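You operate a simulated robot arm through the tools that you are given. There is no shell and no other tool. Be economical: measure what you need, move in short steps, check, and stop when the job is done.

You run a simulated robot arm. Do the job below in one go: nothing can be reset, and whatever is moved stays where it is left.

## Task
Put one of the curd bags from the top of the weighing bench on the brown-rimmed plate.
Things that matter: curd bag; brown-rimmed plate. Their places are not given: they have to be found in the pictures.

The check looks at the end state, three seconds after you hand in, the way a careful person would. Anything else that was tipped, shoved, dropped, spilled or broken makes it a failure.

## Robot
A 6-joint arm with a two-finger parallel gripper, fixed in place. Base frame: the origin is at the foot of the arm, x ahead of it, y to its left, z up; the work surface is at about z = 800. Units: mm, degrees, N and s.
With the tool pointing down near the work surface it reaches from about 260 to 680 mm from the base axis. Its first joint turns from -66.0 to 66.0 degrees. Payload 2.9 kg.
The tool frame sits at the grasp point between the pads (the TCP): z along the fingers, y along the line on which they close. The tips reach 30 mm beyond it. Largest opening 110 mm; finger width 20, thickness 10; the body of the gripper, 48 by 112 mm, starts 55 mm behind the TCP.
Orientation is that of the tool frame in the base frame, as a unit quaternion [x, y, z, w]. With the fingers straight down and closing along the base's y, the tool's x points along the base's -x, its y along +y and its z along -z.

## Interface
- The arm moves only by the tool step_arm. Its argument "increments" is a list of rows, each an object (a shift or turn left out is 0, a gripper value left out holds the last) with "travel": the shift along the base's x, y, z in mm, a list of three; "spin": the turn about the base's z in degrees. In form: [{"travel": [x, y, z], "spin": spin}, ...]. A call has 1 to 12 rows; each row is the pose to reach, as a shift and turn from the pose commanded when the call began. "jaw" is the opening, from 0 (shut) to 1 (fully open), set as the call begins (left out, the last holds). Rows are played at 5 a second. More than 50 mm and 8.6 degrees between two rows, or a gripper value outside its range, and nothing of the call is played. A pose out of reach is approached as far as the arm can. The call stops where the force on the tool passes 40 N (or 10 N more than at its start, if that is more) or the arm is blocked; 0.2 s more then pass. Each finger travels about 108 mm/s and halts on what it meets, pressing with about 23 N; the grip force reading is that of the motor and also rises with nothing between the fingers. The clock runs only during rows and for 0.2 s after the last one: add rows that repeat a pose to give the fingers time. The reply holds the time, the measured pose of the TCP, the force on the tool along the base axes, the opening and the grip force, in the units named above and with some noise, and new pictures: "show" is both (left out), scene, wrist or none.
- Cameras (640 x 400 px; columns grow to the right, rows downward): "scene" is fixed at [66.4, 424.1, 1389.6]; the picture's right is [-0.86, -0.52, 0.00], its down [-0.26, 0.43, -0.87] and it looks along [0.45, -0.74, -0.50] (base axes); focal length 343 px, centre (320, 200). "wrist" rides on the gripper at [-36, 0, -57] in the tool frame; the picture's right is [0.00, -1.00, 0.00], its down [0.97, 0.00, -0.24] and it looks along [0.24, 0.00, 0.97] (tool axes); focal length 218 px, centre (320, 200).
- pixel_to_xyz(camera, pixels): there is no depth. For up to 12 entries [column, row, z] of the newest picture of that camera ("zoom" is the newest enlarged one), the place [x, y] in the base frame at which the ray of that pixel passes the height z, good to about 2 mm. No time passes.
- inspect(camera, box): a new picture of the part [left, top, right, bottom] of that camera's present view, enlarged. No time passes.
- job_done(): hands the job in; it is judged then, once.

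Keep the steps short. Do not move on a guess: measure, check each grasp and each placing, and mend mistakes. In all there are 60 turns and 120 pictures (those below and enlarged ones count). Leave the gripper open and the arm clear of the work at the hand-in unless told otherwise, and finish with a single line.

The tools are called after "Request:" as name(argument=value, ...) on one line, values as JSON. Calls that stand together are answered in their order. step_arm: Moves the arm, as the interface text tells. Its arguments: {"type":"object","properties":{"increments":{"type":"array","items":{"type":"object","properties":{"travel":{"type":"array","items":{"type":"number"}},"spin":{"type":"number"}}}},"jaw":{"type":"number"},"show":{"type":"string","enum":["both","scene","wrist","none"]}},"required":["increments"]} The other tools are called the same way: pixel_to_xyz (camera, pixels) gives the place at which the rays of pixels pass given heights; inspect (camera, box) takes an enlarged picture of a part of a camera's view; job_done () hands the job in.

At the start:

```text
t: 0.0
tcp_pos: [512.8, -44.1, 1132.8]
tool_rot: [0.0, 1.0, 0.0, 0.0]
ft_force: [0.3, -1.2, 0.0]
gripper_width: 110.1
grip_force: 0.1
```

scene: 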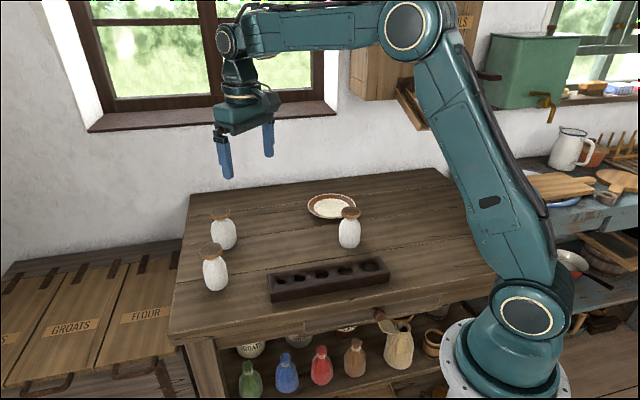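
wrist: 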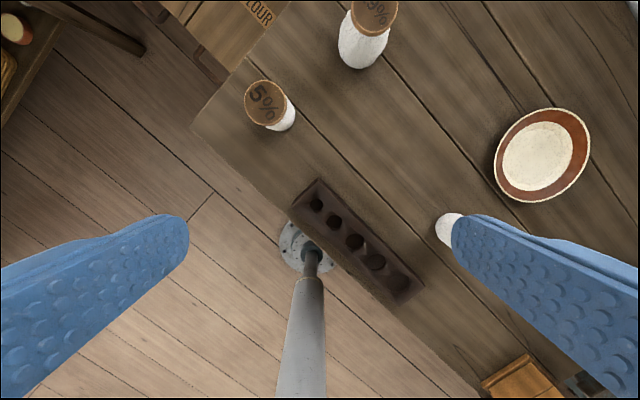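

I see three white, brown-capped items on the bench and a brown-rimmed plate near (332,206). I'll enlarge both views to identify them.

Request:
inspect(camera="scene", box=[170, 170, 410, 320])

Request:
inspect(camera="wrist", box=[220, 0, 460, 150])

Request:
inspect(camera="scene", box=[220, 300, 460, 400])

```text
2.67 times, centred on (290, 245) of scene
```

zoom: 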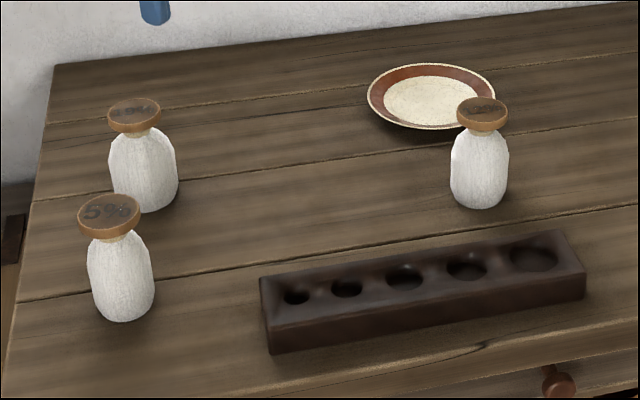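

```text
2.67 times, centred on (340, 75) of wrist
```

zoom: 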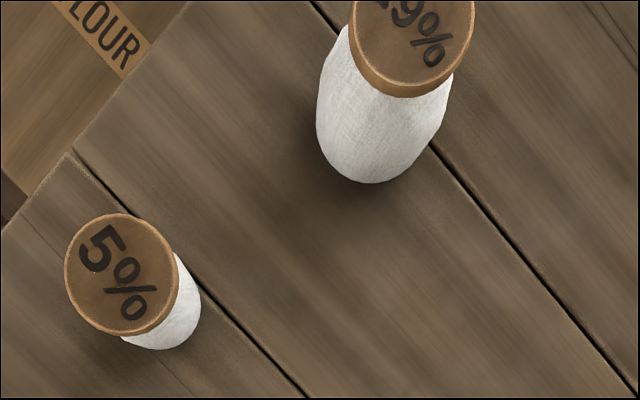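

```text
2.67 times, centred on (340, 350) of scene
```

zoom: 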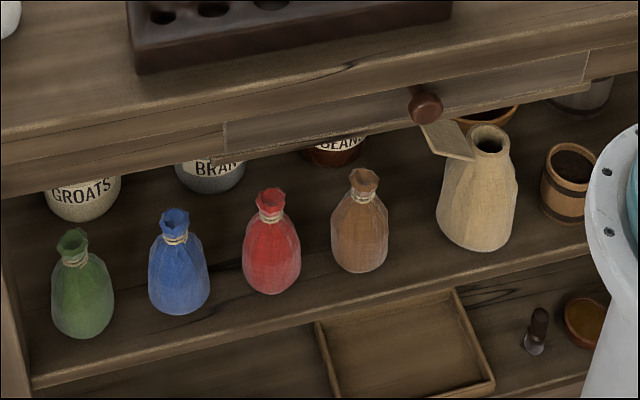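

All three white items look alike (marked by %). I'll measure bases, caps and the plate from the scene picture, and read the third cap.

Request:
pixel_to_xyz(camera="scene", pixels=[[216, 287, 800], [224, 246, 800], [349, 245, 800], [332, 206, 800], [307, 207, 810], [356, 206, 810], [332, 194, 810], [332, 219, 810], [270, 300, 800], [390, 283, 800], [271, 276, 830], [380, 257, 830]])

Request:
inspect(camera="scene", box=[300, 180, 380, 260])

Request:
pixel_to_xyz(camera="wrist", pixels=[[500, 150, 810], [590, 150, 810], [543, 108, 810], [543, 202, 810], [265, 102, 890], [375, 10, 890], [447, 230, 800], [283, 125, 800], [360, 62, 800]])

```text
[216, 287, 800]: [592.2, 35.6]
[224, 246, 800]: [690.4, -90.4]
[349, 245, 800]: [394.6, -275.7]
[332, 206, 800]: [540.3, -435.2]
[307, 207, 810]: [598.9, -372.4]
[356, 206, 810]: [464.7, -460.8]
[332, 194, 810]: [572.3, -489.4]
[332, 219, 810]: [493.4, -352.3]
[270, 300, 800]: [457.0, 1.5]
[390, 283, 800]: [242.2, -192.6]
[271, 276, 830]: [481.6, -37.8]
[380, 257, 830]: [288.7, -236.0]
```

```text
5.00 times, centred on (340, 220) of scene
```

zoom: 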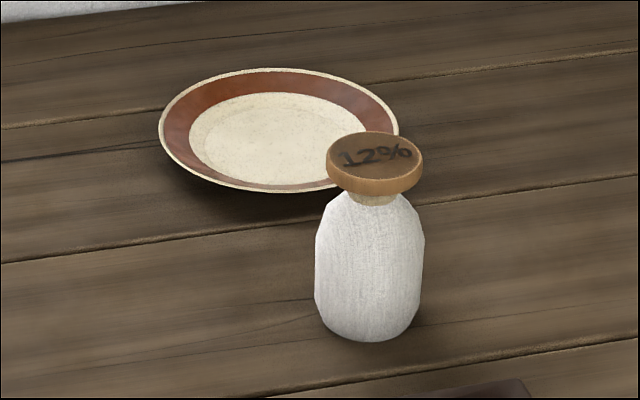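

```text
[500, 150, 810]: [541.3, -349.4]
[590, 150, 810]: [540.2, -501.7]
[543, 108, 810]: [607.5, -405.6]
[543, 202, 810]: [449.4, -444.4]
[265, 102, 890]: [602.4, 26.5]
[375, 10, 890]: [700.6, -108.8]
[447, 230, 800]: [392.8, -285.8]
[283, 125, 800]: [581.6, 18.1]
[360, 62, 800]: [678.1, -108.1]
```

The third bag is "12%", at about (391,-282), well within reach. The plate is centred at about (532,-422). Next I move above the 12% bag, staying high, for a close view.

Request:
step_arm(increments=[{"travel": [-20, -40, 0]}, {"travel": [-40, -80, 0]}, {"travel": [-60, -120, 0]}, {"travel": [-80, -160, 0]}, {"travel": [-100, -200, 0]}, {"travel": [-120, -238, 0]}, {"travel": [-120, -238, -40]}, {"travel": [-120, -238, -80]}, {"travel": [-120, -238, -80]}], jaw=1)

```text
t: 2.0
tcp_pos: [393.5, -282.7, 1052.6]
tool_rot: [0.0, 1.0, 0.0, 0.001]
ft_force: [-0.6, -0.2, 0.4]
gripper_width: 110.0
grip_force: 0.1
```

scene: 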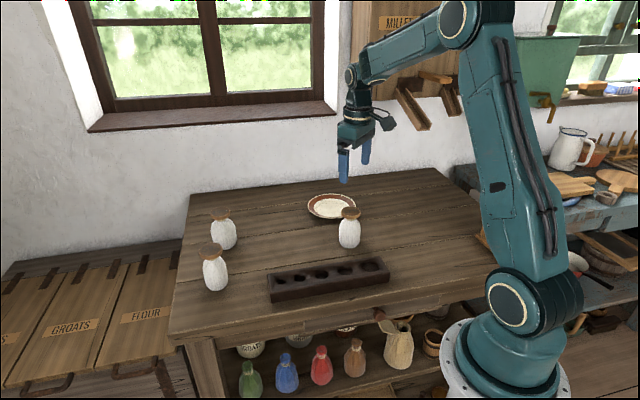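
wrist: 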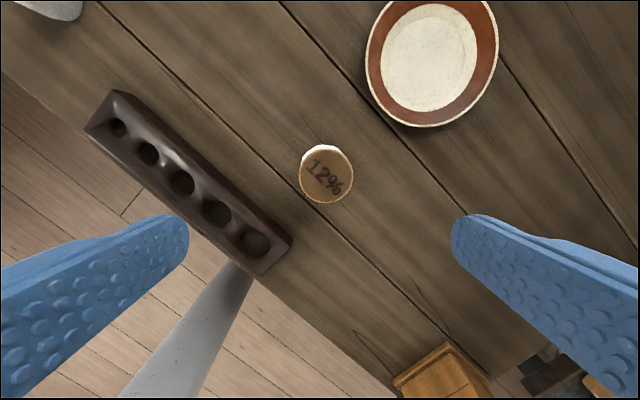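

The 12% cap is now at (327,175) in wrist, and (350,211) in scene. I'll triangulate its height and re-measure the plate rim.

Request:
inspect(camera="wrist", box=[280, 125, 376, 221])

Request:
pixel_to_xyz(camera="wrist", pixels=[[327, 175, 880], [327, 175, 900], [327, 175, 920], [299, 176, 900], [354, 176, 900], [327, 203, 900], [318, 150, 830], [366, 63, 815], [499, 60, 815], [430, 128, 815], [430, 128, 805]])

Request:
pixel_to_xyz(camera="scene", pixels=[[351, 211, 880], [351, 211, 900], [351, 211, 920], [338, 235, 840], [361, 235, 840]])

```text
4.17 times, centred on (328, 173) of wrist
```

zoom: 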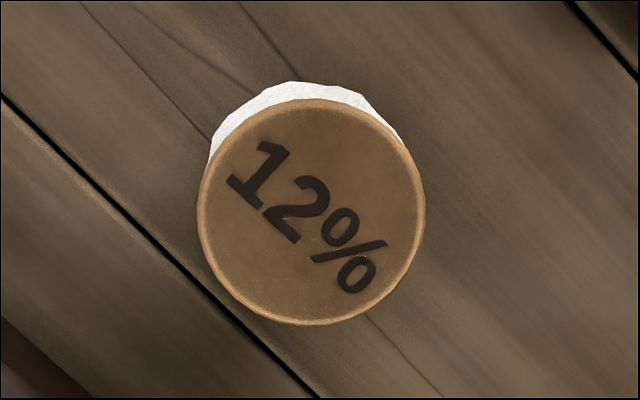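

```text
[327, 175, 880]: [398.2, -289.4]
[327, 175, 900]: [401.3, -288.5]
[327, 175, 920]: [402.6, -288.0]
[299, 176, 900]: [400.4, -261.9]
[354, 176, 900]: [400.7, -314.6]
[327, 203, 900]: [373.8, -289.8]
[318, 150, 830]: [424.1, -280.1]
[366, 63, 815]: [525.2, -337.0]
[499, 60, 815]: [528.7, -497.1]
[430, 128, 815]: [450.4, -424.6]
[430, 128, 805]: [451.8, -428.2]
```

```text
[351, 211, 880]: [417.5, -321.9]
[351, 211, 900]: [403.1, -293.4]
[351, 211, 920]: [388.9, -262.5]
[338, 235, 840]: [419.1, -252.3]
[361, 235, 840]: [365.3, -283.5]
```

Both views agree: cap top at z≈903, centred at about (401,-289), bag about 60 mm wide. The dark block is clear of the finger paths. I line up and go down partway, tips to about z 920, then check.

Request:
step_arm(increments=[{"travel": [7, -6, 0]}, {"travel": [7, -6, -35]}, {"travel": [7, -6, -70]}, {"travel": [7, -6, -100]}, {"travel": [7, -6, -100]}])

```text
t: 3.2
tcp_pos: [400.3, -287.0, 952.8]
tool_rot: [-0.001, 1.0, 0.0, 0.0]
ft_force: [-0.1, -0.6, -0.7]
gripper_width: 109.9
grip_force: 0.0
```

scene: 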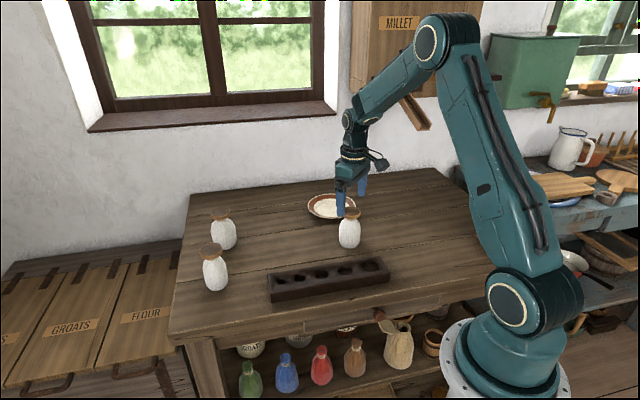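
wrist: 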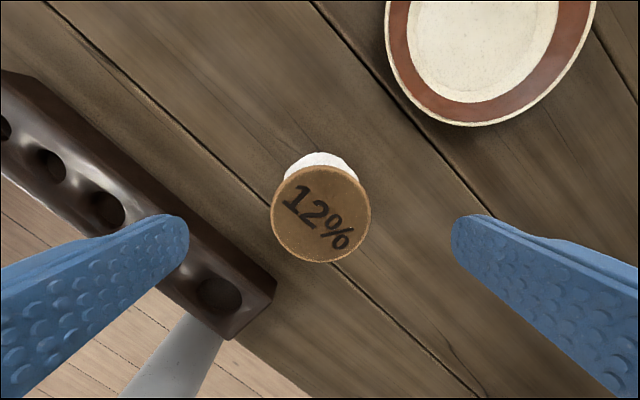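

The cap is centred between the fingers at (321,213). I'll check its x and the block's clearance from the left finger.

Request:
pixel_to_xyz(camera="wrist", pixels=[[321, 213, 903], [271, 213, 903], [371, 213, 903], [276, 282, 830], [180, 195, 830], [320, 153, 840], [388, 30, 815], [596, 5, 815], [476, 126, 815]])

```text
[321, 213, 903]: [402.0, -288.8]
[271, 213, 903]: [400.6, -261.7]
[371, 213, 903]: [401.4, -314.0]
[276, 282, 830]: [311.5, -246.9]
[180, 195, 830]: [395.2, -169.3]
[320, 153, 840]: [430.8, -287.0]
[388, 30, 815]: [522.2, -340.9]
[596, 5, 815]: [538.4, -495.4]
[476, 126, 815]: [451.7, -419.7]
```

The bag is at (402,-288) and the block edge is more than 50 mm from the finger. I go down to z 857 (palm about 9 mm above the cap), still open.

Request:
step_arm(increments=[{"travel": [1.5, -1, -25]}, {"travel": [1.5, -1, -50]}, {"travel": [1.5, -1, -75]}, {"travel": [1.5, -1, -95]}, {"travel": [1.5, -1, -95]}])

```text
t: 4.4
tcp_pos: [401.2, -287.0, 858.2]
tool_rot: [0.0, 1.0, 0.0, -0.001]
ft_force: [1.0, -0.1, -0.4]
gripper_width: 109.8
grip_force: 0.1
```

scene: 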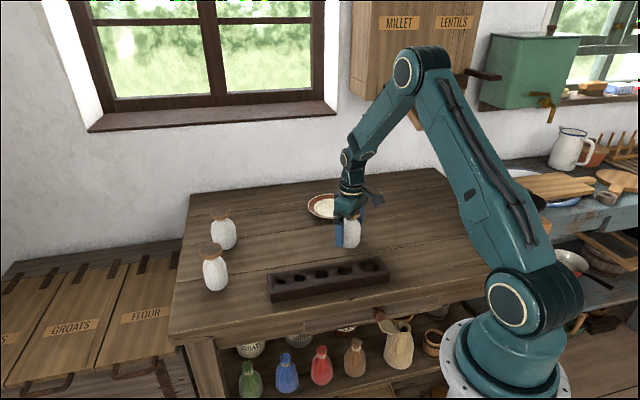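
wrist: 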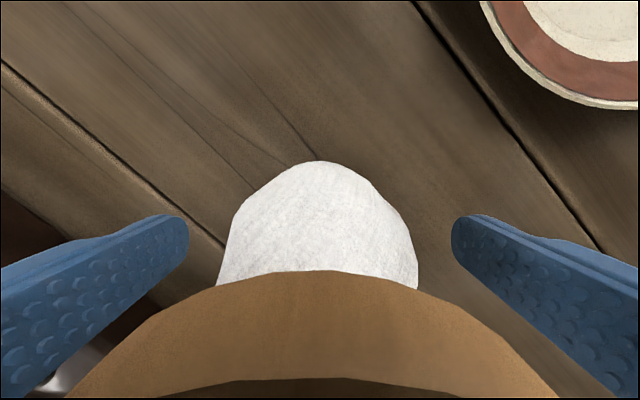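

The bag stands between the fingers and there's no contact. I close to a bit under the bag's width and give the fingers time.

Request:
step_arm(increments=[{"travel": [0, 0, 0]}, {"travel": [0, 0, 0]}, {"travel": [0, 0, 0]}, {"travel": [0, 0, 0]}], jaw=0.3, show="wrist")

```text
t: 5.4
tcp_pos: [401.0, -287.4, 858.3]
tool_rot: [0.0, 1.0, 0.001, 0.0]
ft_force: [-0.3, 0.4, 0.7]
gripper_width: 61.6
grip_force: 23.0
```

wrist: 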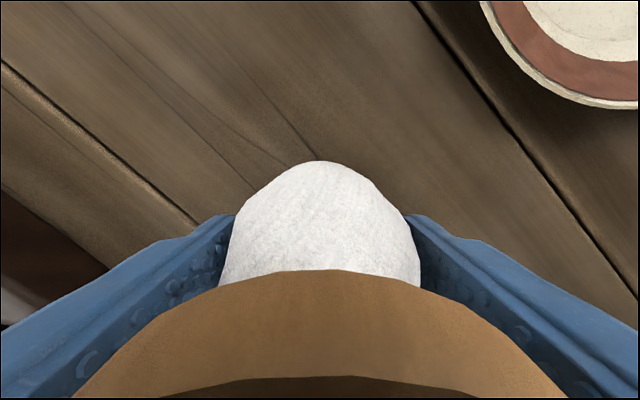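

Held at 61.6 mm with 23 N. I lift gently by 20 mm, then to 80 mm, and check.

Request:
step_arm(increments=[{"travel": [0, 0, 8]}, {"travel": [0, 0, 20]}, {"travel": [0, 0, 40]}, {"travel": [0, 0, 60]}, {"travel": [0, 0, 80]}, {"travel": [0, 0, 80]}])

```text
t: 6.8
tcp_pos: [400.7, -289.6, 939.4]
tool_rot: [0.0, 1.0, 0.001, 0.0]
ft_force: [-0.2, 0.5, -1.9]
gripper_width: 61.9
grip_force: 22.7
```

scene: 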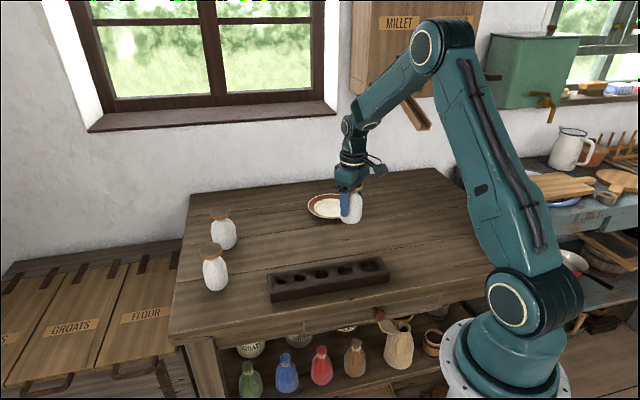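
wrist: 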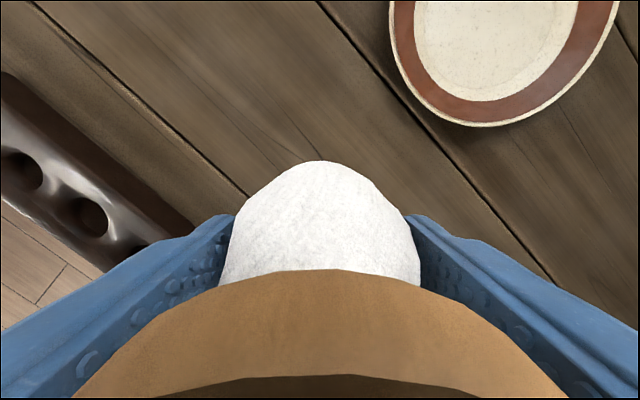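

The bag is lifted and steady. I carry it level to above the plate centre, about (526,-416); the bag's bottom at ~880 clears the rim.

Request:
step_arm(increments=[{"travel": [20, -20, 0]}, {"travel": [42, -43, 0]}, {"travel": [64, -66, 0]}, {"travel": [86, -88, 0]}, {"travel": [107, -110, 0]}, {"travel": [125, -128, 0]}, {"travel": [125, -128, 0]}])

```text
t: 8.4
tcp_pos: [525.5, -416.5, 936.5]
tool_rot: [0.0, 1.0, 0.001, 0.0]
ft_force: [0.0, 0.1, -3.4]
gripper_width: 61.8
grip_force: 22.7
```

scene: 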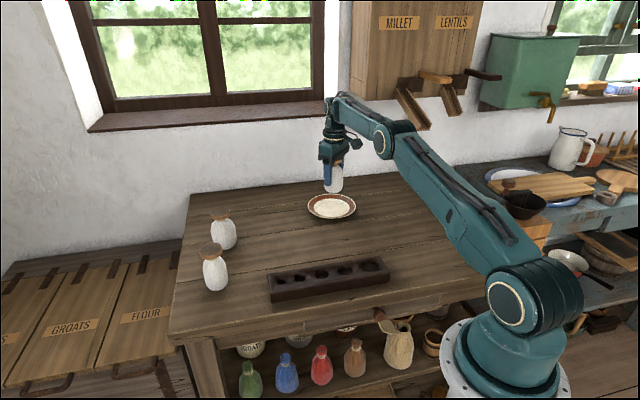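
wrist: 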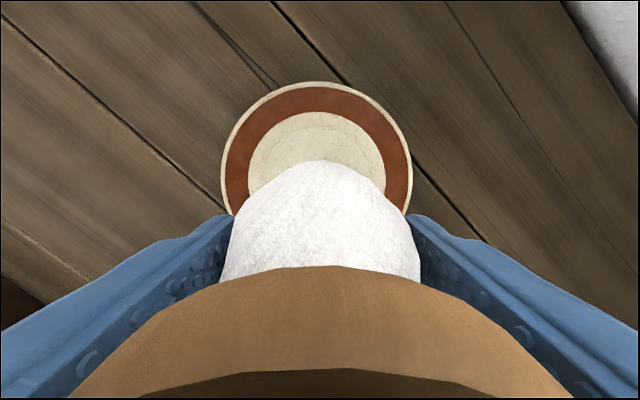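

Request:
pixel_to_xyz(camera="wrist", pixels=[[316, 82, 815], [221, 170, 815], [412, 170, 815], [316, 111, 806], [249, 170, 806], [385, 170, 806]])

Request:
inspect(camera="scene", box=[290, 140, 380, 230])

Request:
pixel_to_xyz(camera="scene", pixels=[[307, 206, 815], [356, 206, 815], [331, 193, 815], [331, 219, 815], [331, 209, 805]])

```text
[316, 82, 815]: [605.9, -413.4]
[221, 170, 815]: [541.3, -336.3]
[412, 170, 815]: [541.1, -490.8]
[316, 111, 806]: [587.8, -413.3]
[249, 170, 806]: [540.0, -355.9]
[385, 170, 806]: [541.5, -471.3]
```

```text
4.44 times, centred on (335, 185) of scene
```

zoom: 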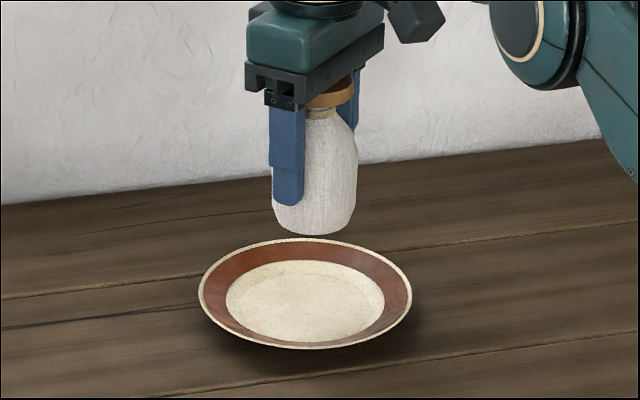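

```text
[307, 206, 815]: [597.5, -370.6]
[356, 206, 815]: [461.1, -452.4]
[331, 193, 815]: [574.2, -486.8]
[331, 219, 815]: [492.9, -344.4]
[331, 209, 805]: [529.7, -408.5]
```

The plate centre is (528,-413.5), so the bag is within 3 mm of it. I trim +2,+3 and descend to bag bottom ≈ z 817, with a check.

Request:
step_arm(increments=[{"travel": [2, 3, -15]}, {"travel": [2, 3, -30]}, {"travel": [2, 3, -45]}, {"travel": [2, 3, -55]}, {"travel": [2, 3, -62]}, {"travel": [2, 3, -62]}])

Request:
inspect(camera="scene", box=[290, 140, 380, 230])

```text
t: 9.8
tcp_pos: [528.1, -413.5, 876.1]
tool_rot: [-0.001, 1.0, 0.0, 0.0]
ft_force: [0.2, 0.0, -3.1]
gripper_width: 61.4
grip_force: 22.7
```

scene: 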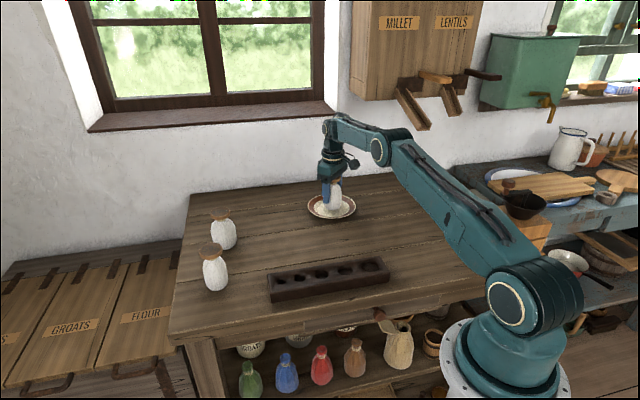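
wrist: 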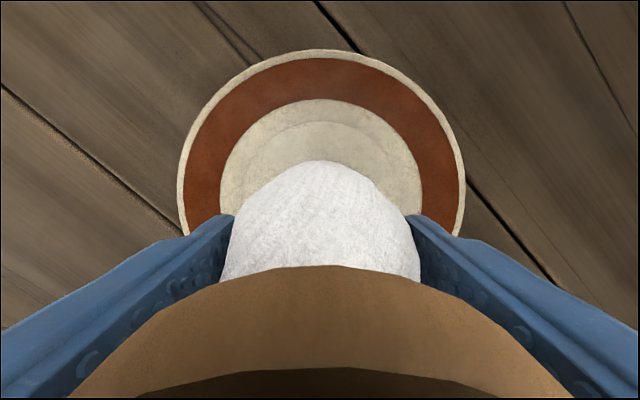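

```text
4.44 times, centred on (335, 185) of scene
```

zoom: 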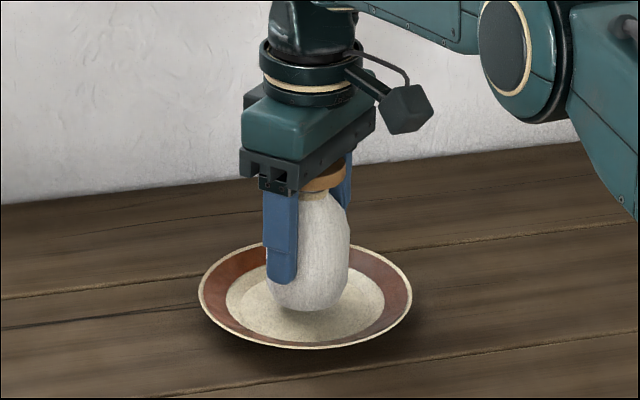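

The bag is centred just above the plate's floor. I lower in 2 mm rows and watch the force.

Request:
step_arm(increments=[{"travel": [0, 0, -2]}, {"travel": [0, 0, -4]}, {"travel": [0, 0, -6]}, {"travel": [0, 0, -7]}, {"travel": [0, 0, -7]}], show="none")

```text
t: 11.0
tcp_pos: [528.2, -414.1, 868.2]
tool_rot: [0.0, 1.0, 0.0, 0.0]
ft_force: [-0.7, -0.2, -2.6]
gripper_width: 61.5
grip_force: 23.3
```

No contact yet (−2.6 N is the bag's weight). I go on in 1 mm rows.

Request:
step_arm(increments=[{"travel": [0, 0, -1]}, {"travel": [0, 0, -2]}, {"travel": [0, 0, -3]}, {"travel": [0, 0, -3]}], show="none")

```text
t: 12.0
tcp_pos: [527.7, -412.7, 865.3]
tool_rot: [0.0, 1.0, 0.0, 0.0]
ft_force: [0.7, -0.4, -2.1]
gripper_width: 61.5
grip_force: 23.4
```

Still hanging at TCP z≈865.5. I lower 2 mm more.

Request:
step_arm(increments=[{"travel": [0, 0, -1]}, {"travel": [0, 0, -2]}, {"travel": [0, 0, -2]}], show="none")

Request:
inspect(camera="scene", box=[290, 140, 380, 230])

```text
t: 12.8
tcp_pos: [528.7, -412.9, 864.5]
tool_rot: [0.0, 1.0, 0.001, 0.0]
ft_force: [-0.4, 0.2, -1.8]
gripper_width: 61.6
grip_force: 23.0
```

```text
4.44 times, centred on (335, 185) of scene
```

zoom: 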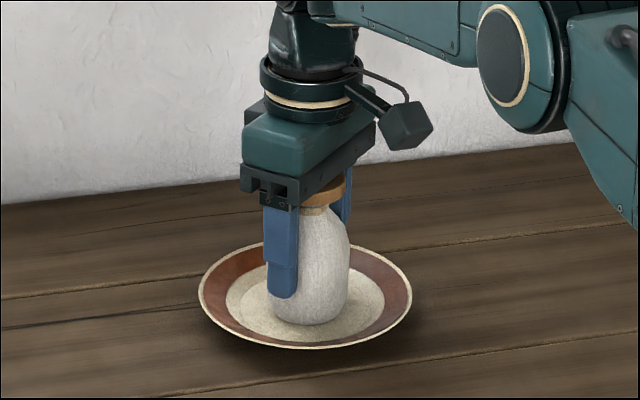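

The bag looks nearly seated and the force is easing. I take a couple more 1 mm steps.

Request:
step_arm(increments=[{"travel": [0, 0, -1]}, {"travel": [0, 0, -1]}, {"travel": [0, 0, -2]}, {"travel": [0, 0, -2]}], show="none")

```text
t: 13.8
tcp_pos: [527.8, -413.2, 862.5]
tool_rot: [0.0, 1.0, -0.001, 0.0]
ft_force: [-0.7, 1.0, 0.2]
gripper_width: 61.3
grip_force: 23.0
```

The weight is coming off (0.2 N). One more millimetre to confirm contact.

Request:
step_arm(increments=[{"travel": [0, 0, -1]}, {"travel": [0, 0, -1]}, {"travel": [0, 0, -1]}], show="none")

```text
t: 14.6
tcp_pos: [528.7, -413.7, 864.1]
tool_rot: [0.0, 1.0, -0.001, 0.001]
ft_force: [-2.2, 1.3, 11.9]
gripper_width: 61.5
grip_force: 23.2
```

Contact is firm (11.9 N). I back off 1 mm, then open the jaw.

Request:
step_arm(increments=[{"travel": [0, 0, 1]}, {"travel": [0, 0, 1]}], show="none")

Request:
step_arm(increments=[{"travel": [0, 0, 0]}, {"travel": [0, 0, 0]}, {"travel": [0, 0, 0]}, {"travel": [0, 0, 0]}], jaw=0.9)

Request:
inspect(camera="scene", box=[290, 140, 380, 230])

```text
t: 15.2
tcp_pos: [528.3, -414.3, 863.1]
tool_rot: [0.0, 1.0, -0.001, 0.001]
ft_force: [1.2, -2.5, 7.8]
gripper_width: 61.6
grip_force: 22.3
```

```text
t: 16.2
tcp_pos: [528.6, -413.6, 863.4]
tool_rot: [0.001, 1.0, 0.0, 0.0]
ft_force: [-0.1, 0.1, 0.3]
gripper_width: 99.2
grip_force: 0.1
```

scene: 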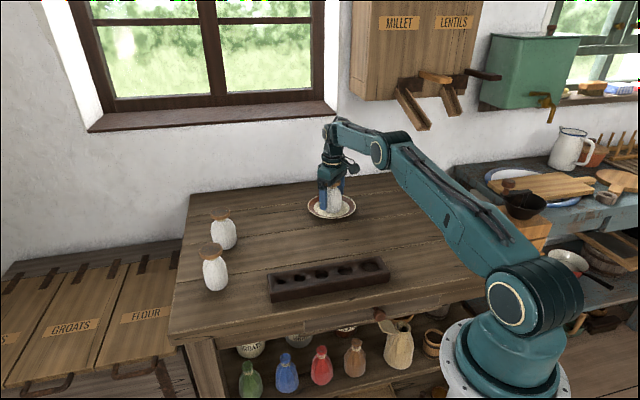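
wrist: 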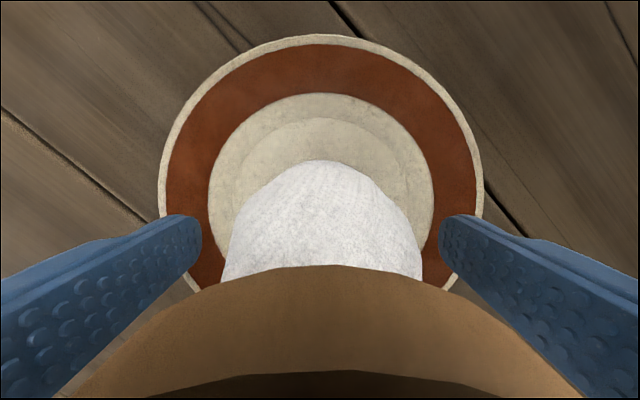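

```text
4.44 times, centred on (335, 185) of scene
```

zoom: 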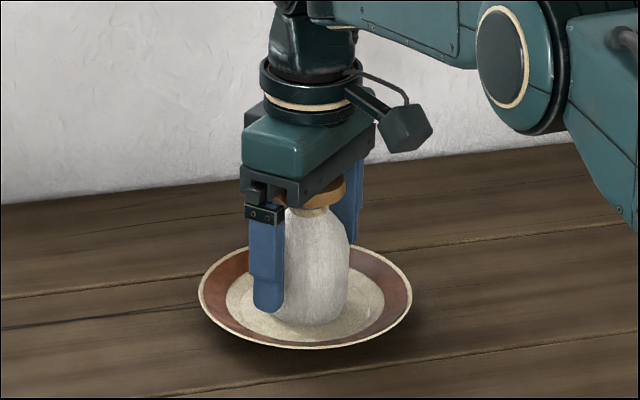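

The bag stands upright on the plate with the fingers free of it. I rise straight up, then draw back toward the base.

Request:
step_arm(increments=[{"travel": [0, 0, 20]}, {"travel": [0, 0, 45]}, {"travel": [0, 0, 75]}, {"travel": [0, 0, 110]}, {"travel": [-20, 15, 150]}, {"travel": [-50, 40, 180]}, {"travel": [-80, 65, 200]}, {"travel": [-110, 90, 220]}, {"travel": [-110, 90, 220]}])

Request:
inspect(camera="scene", box=[290, 140, 380, 230])

```text
t: 18.2
tcp_pos: [418.0, -321.7, 1083.5]
tool_rot: [0.0, 1.0, -0.001, 0.0]
ft_force: [0.2, -0.4, 0.1]
gripper_width: 99.0
grip_force: 0.0
```

scene: 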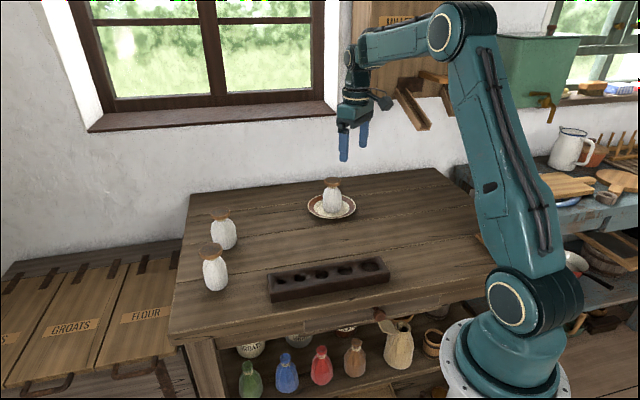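
wrist: 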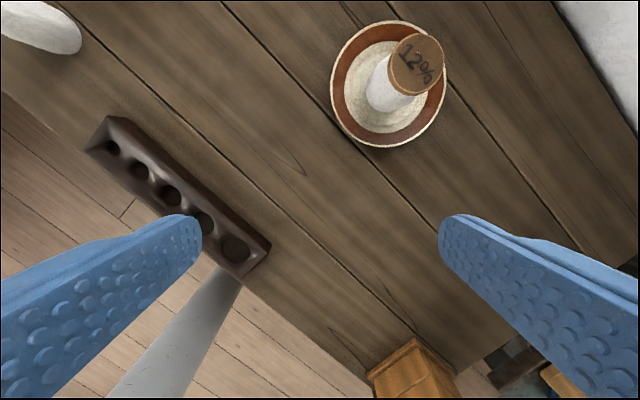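

```text
4.44 times, centred on (335, 185) of scene
```

zoom: 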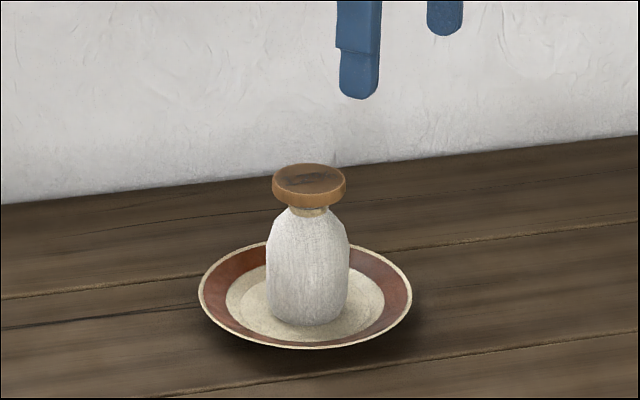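

The bag stands upright in the middle of the plate, nothing else has moved, the gripper is open and the arm is clear. I hand in.

Request:
job_done()

```text
The job is handed in.
```

The 12% curd bag is standing upright in the middle of the brown-rimmed plate, nothing else on the bench was disturbed, and the arm is clear with the gripper open.
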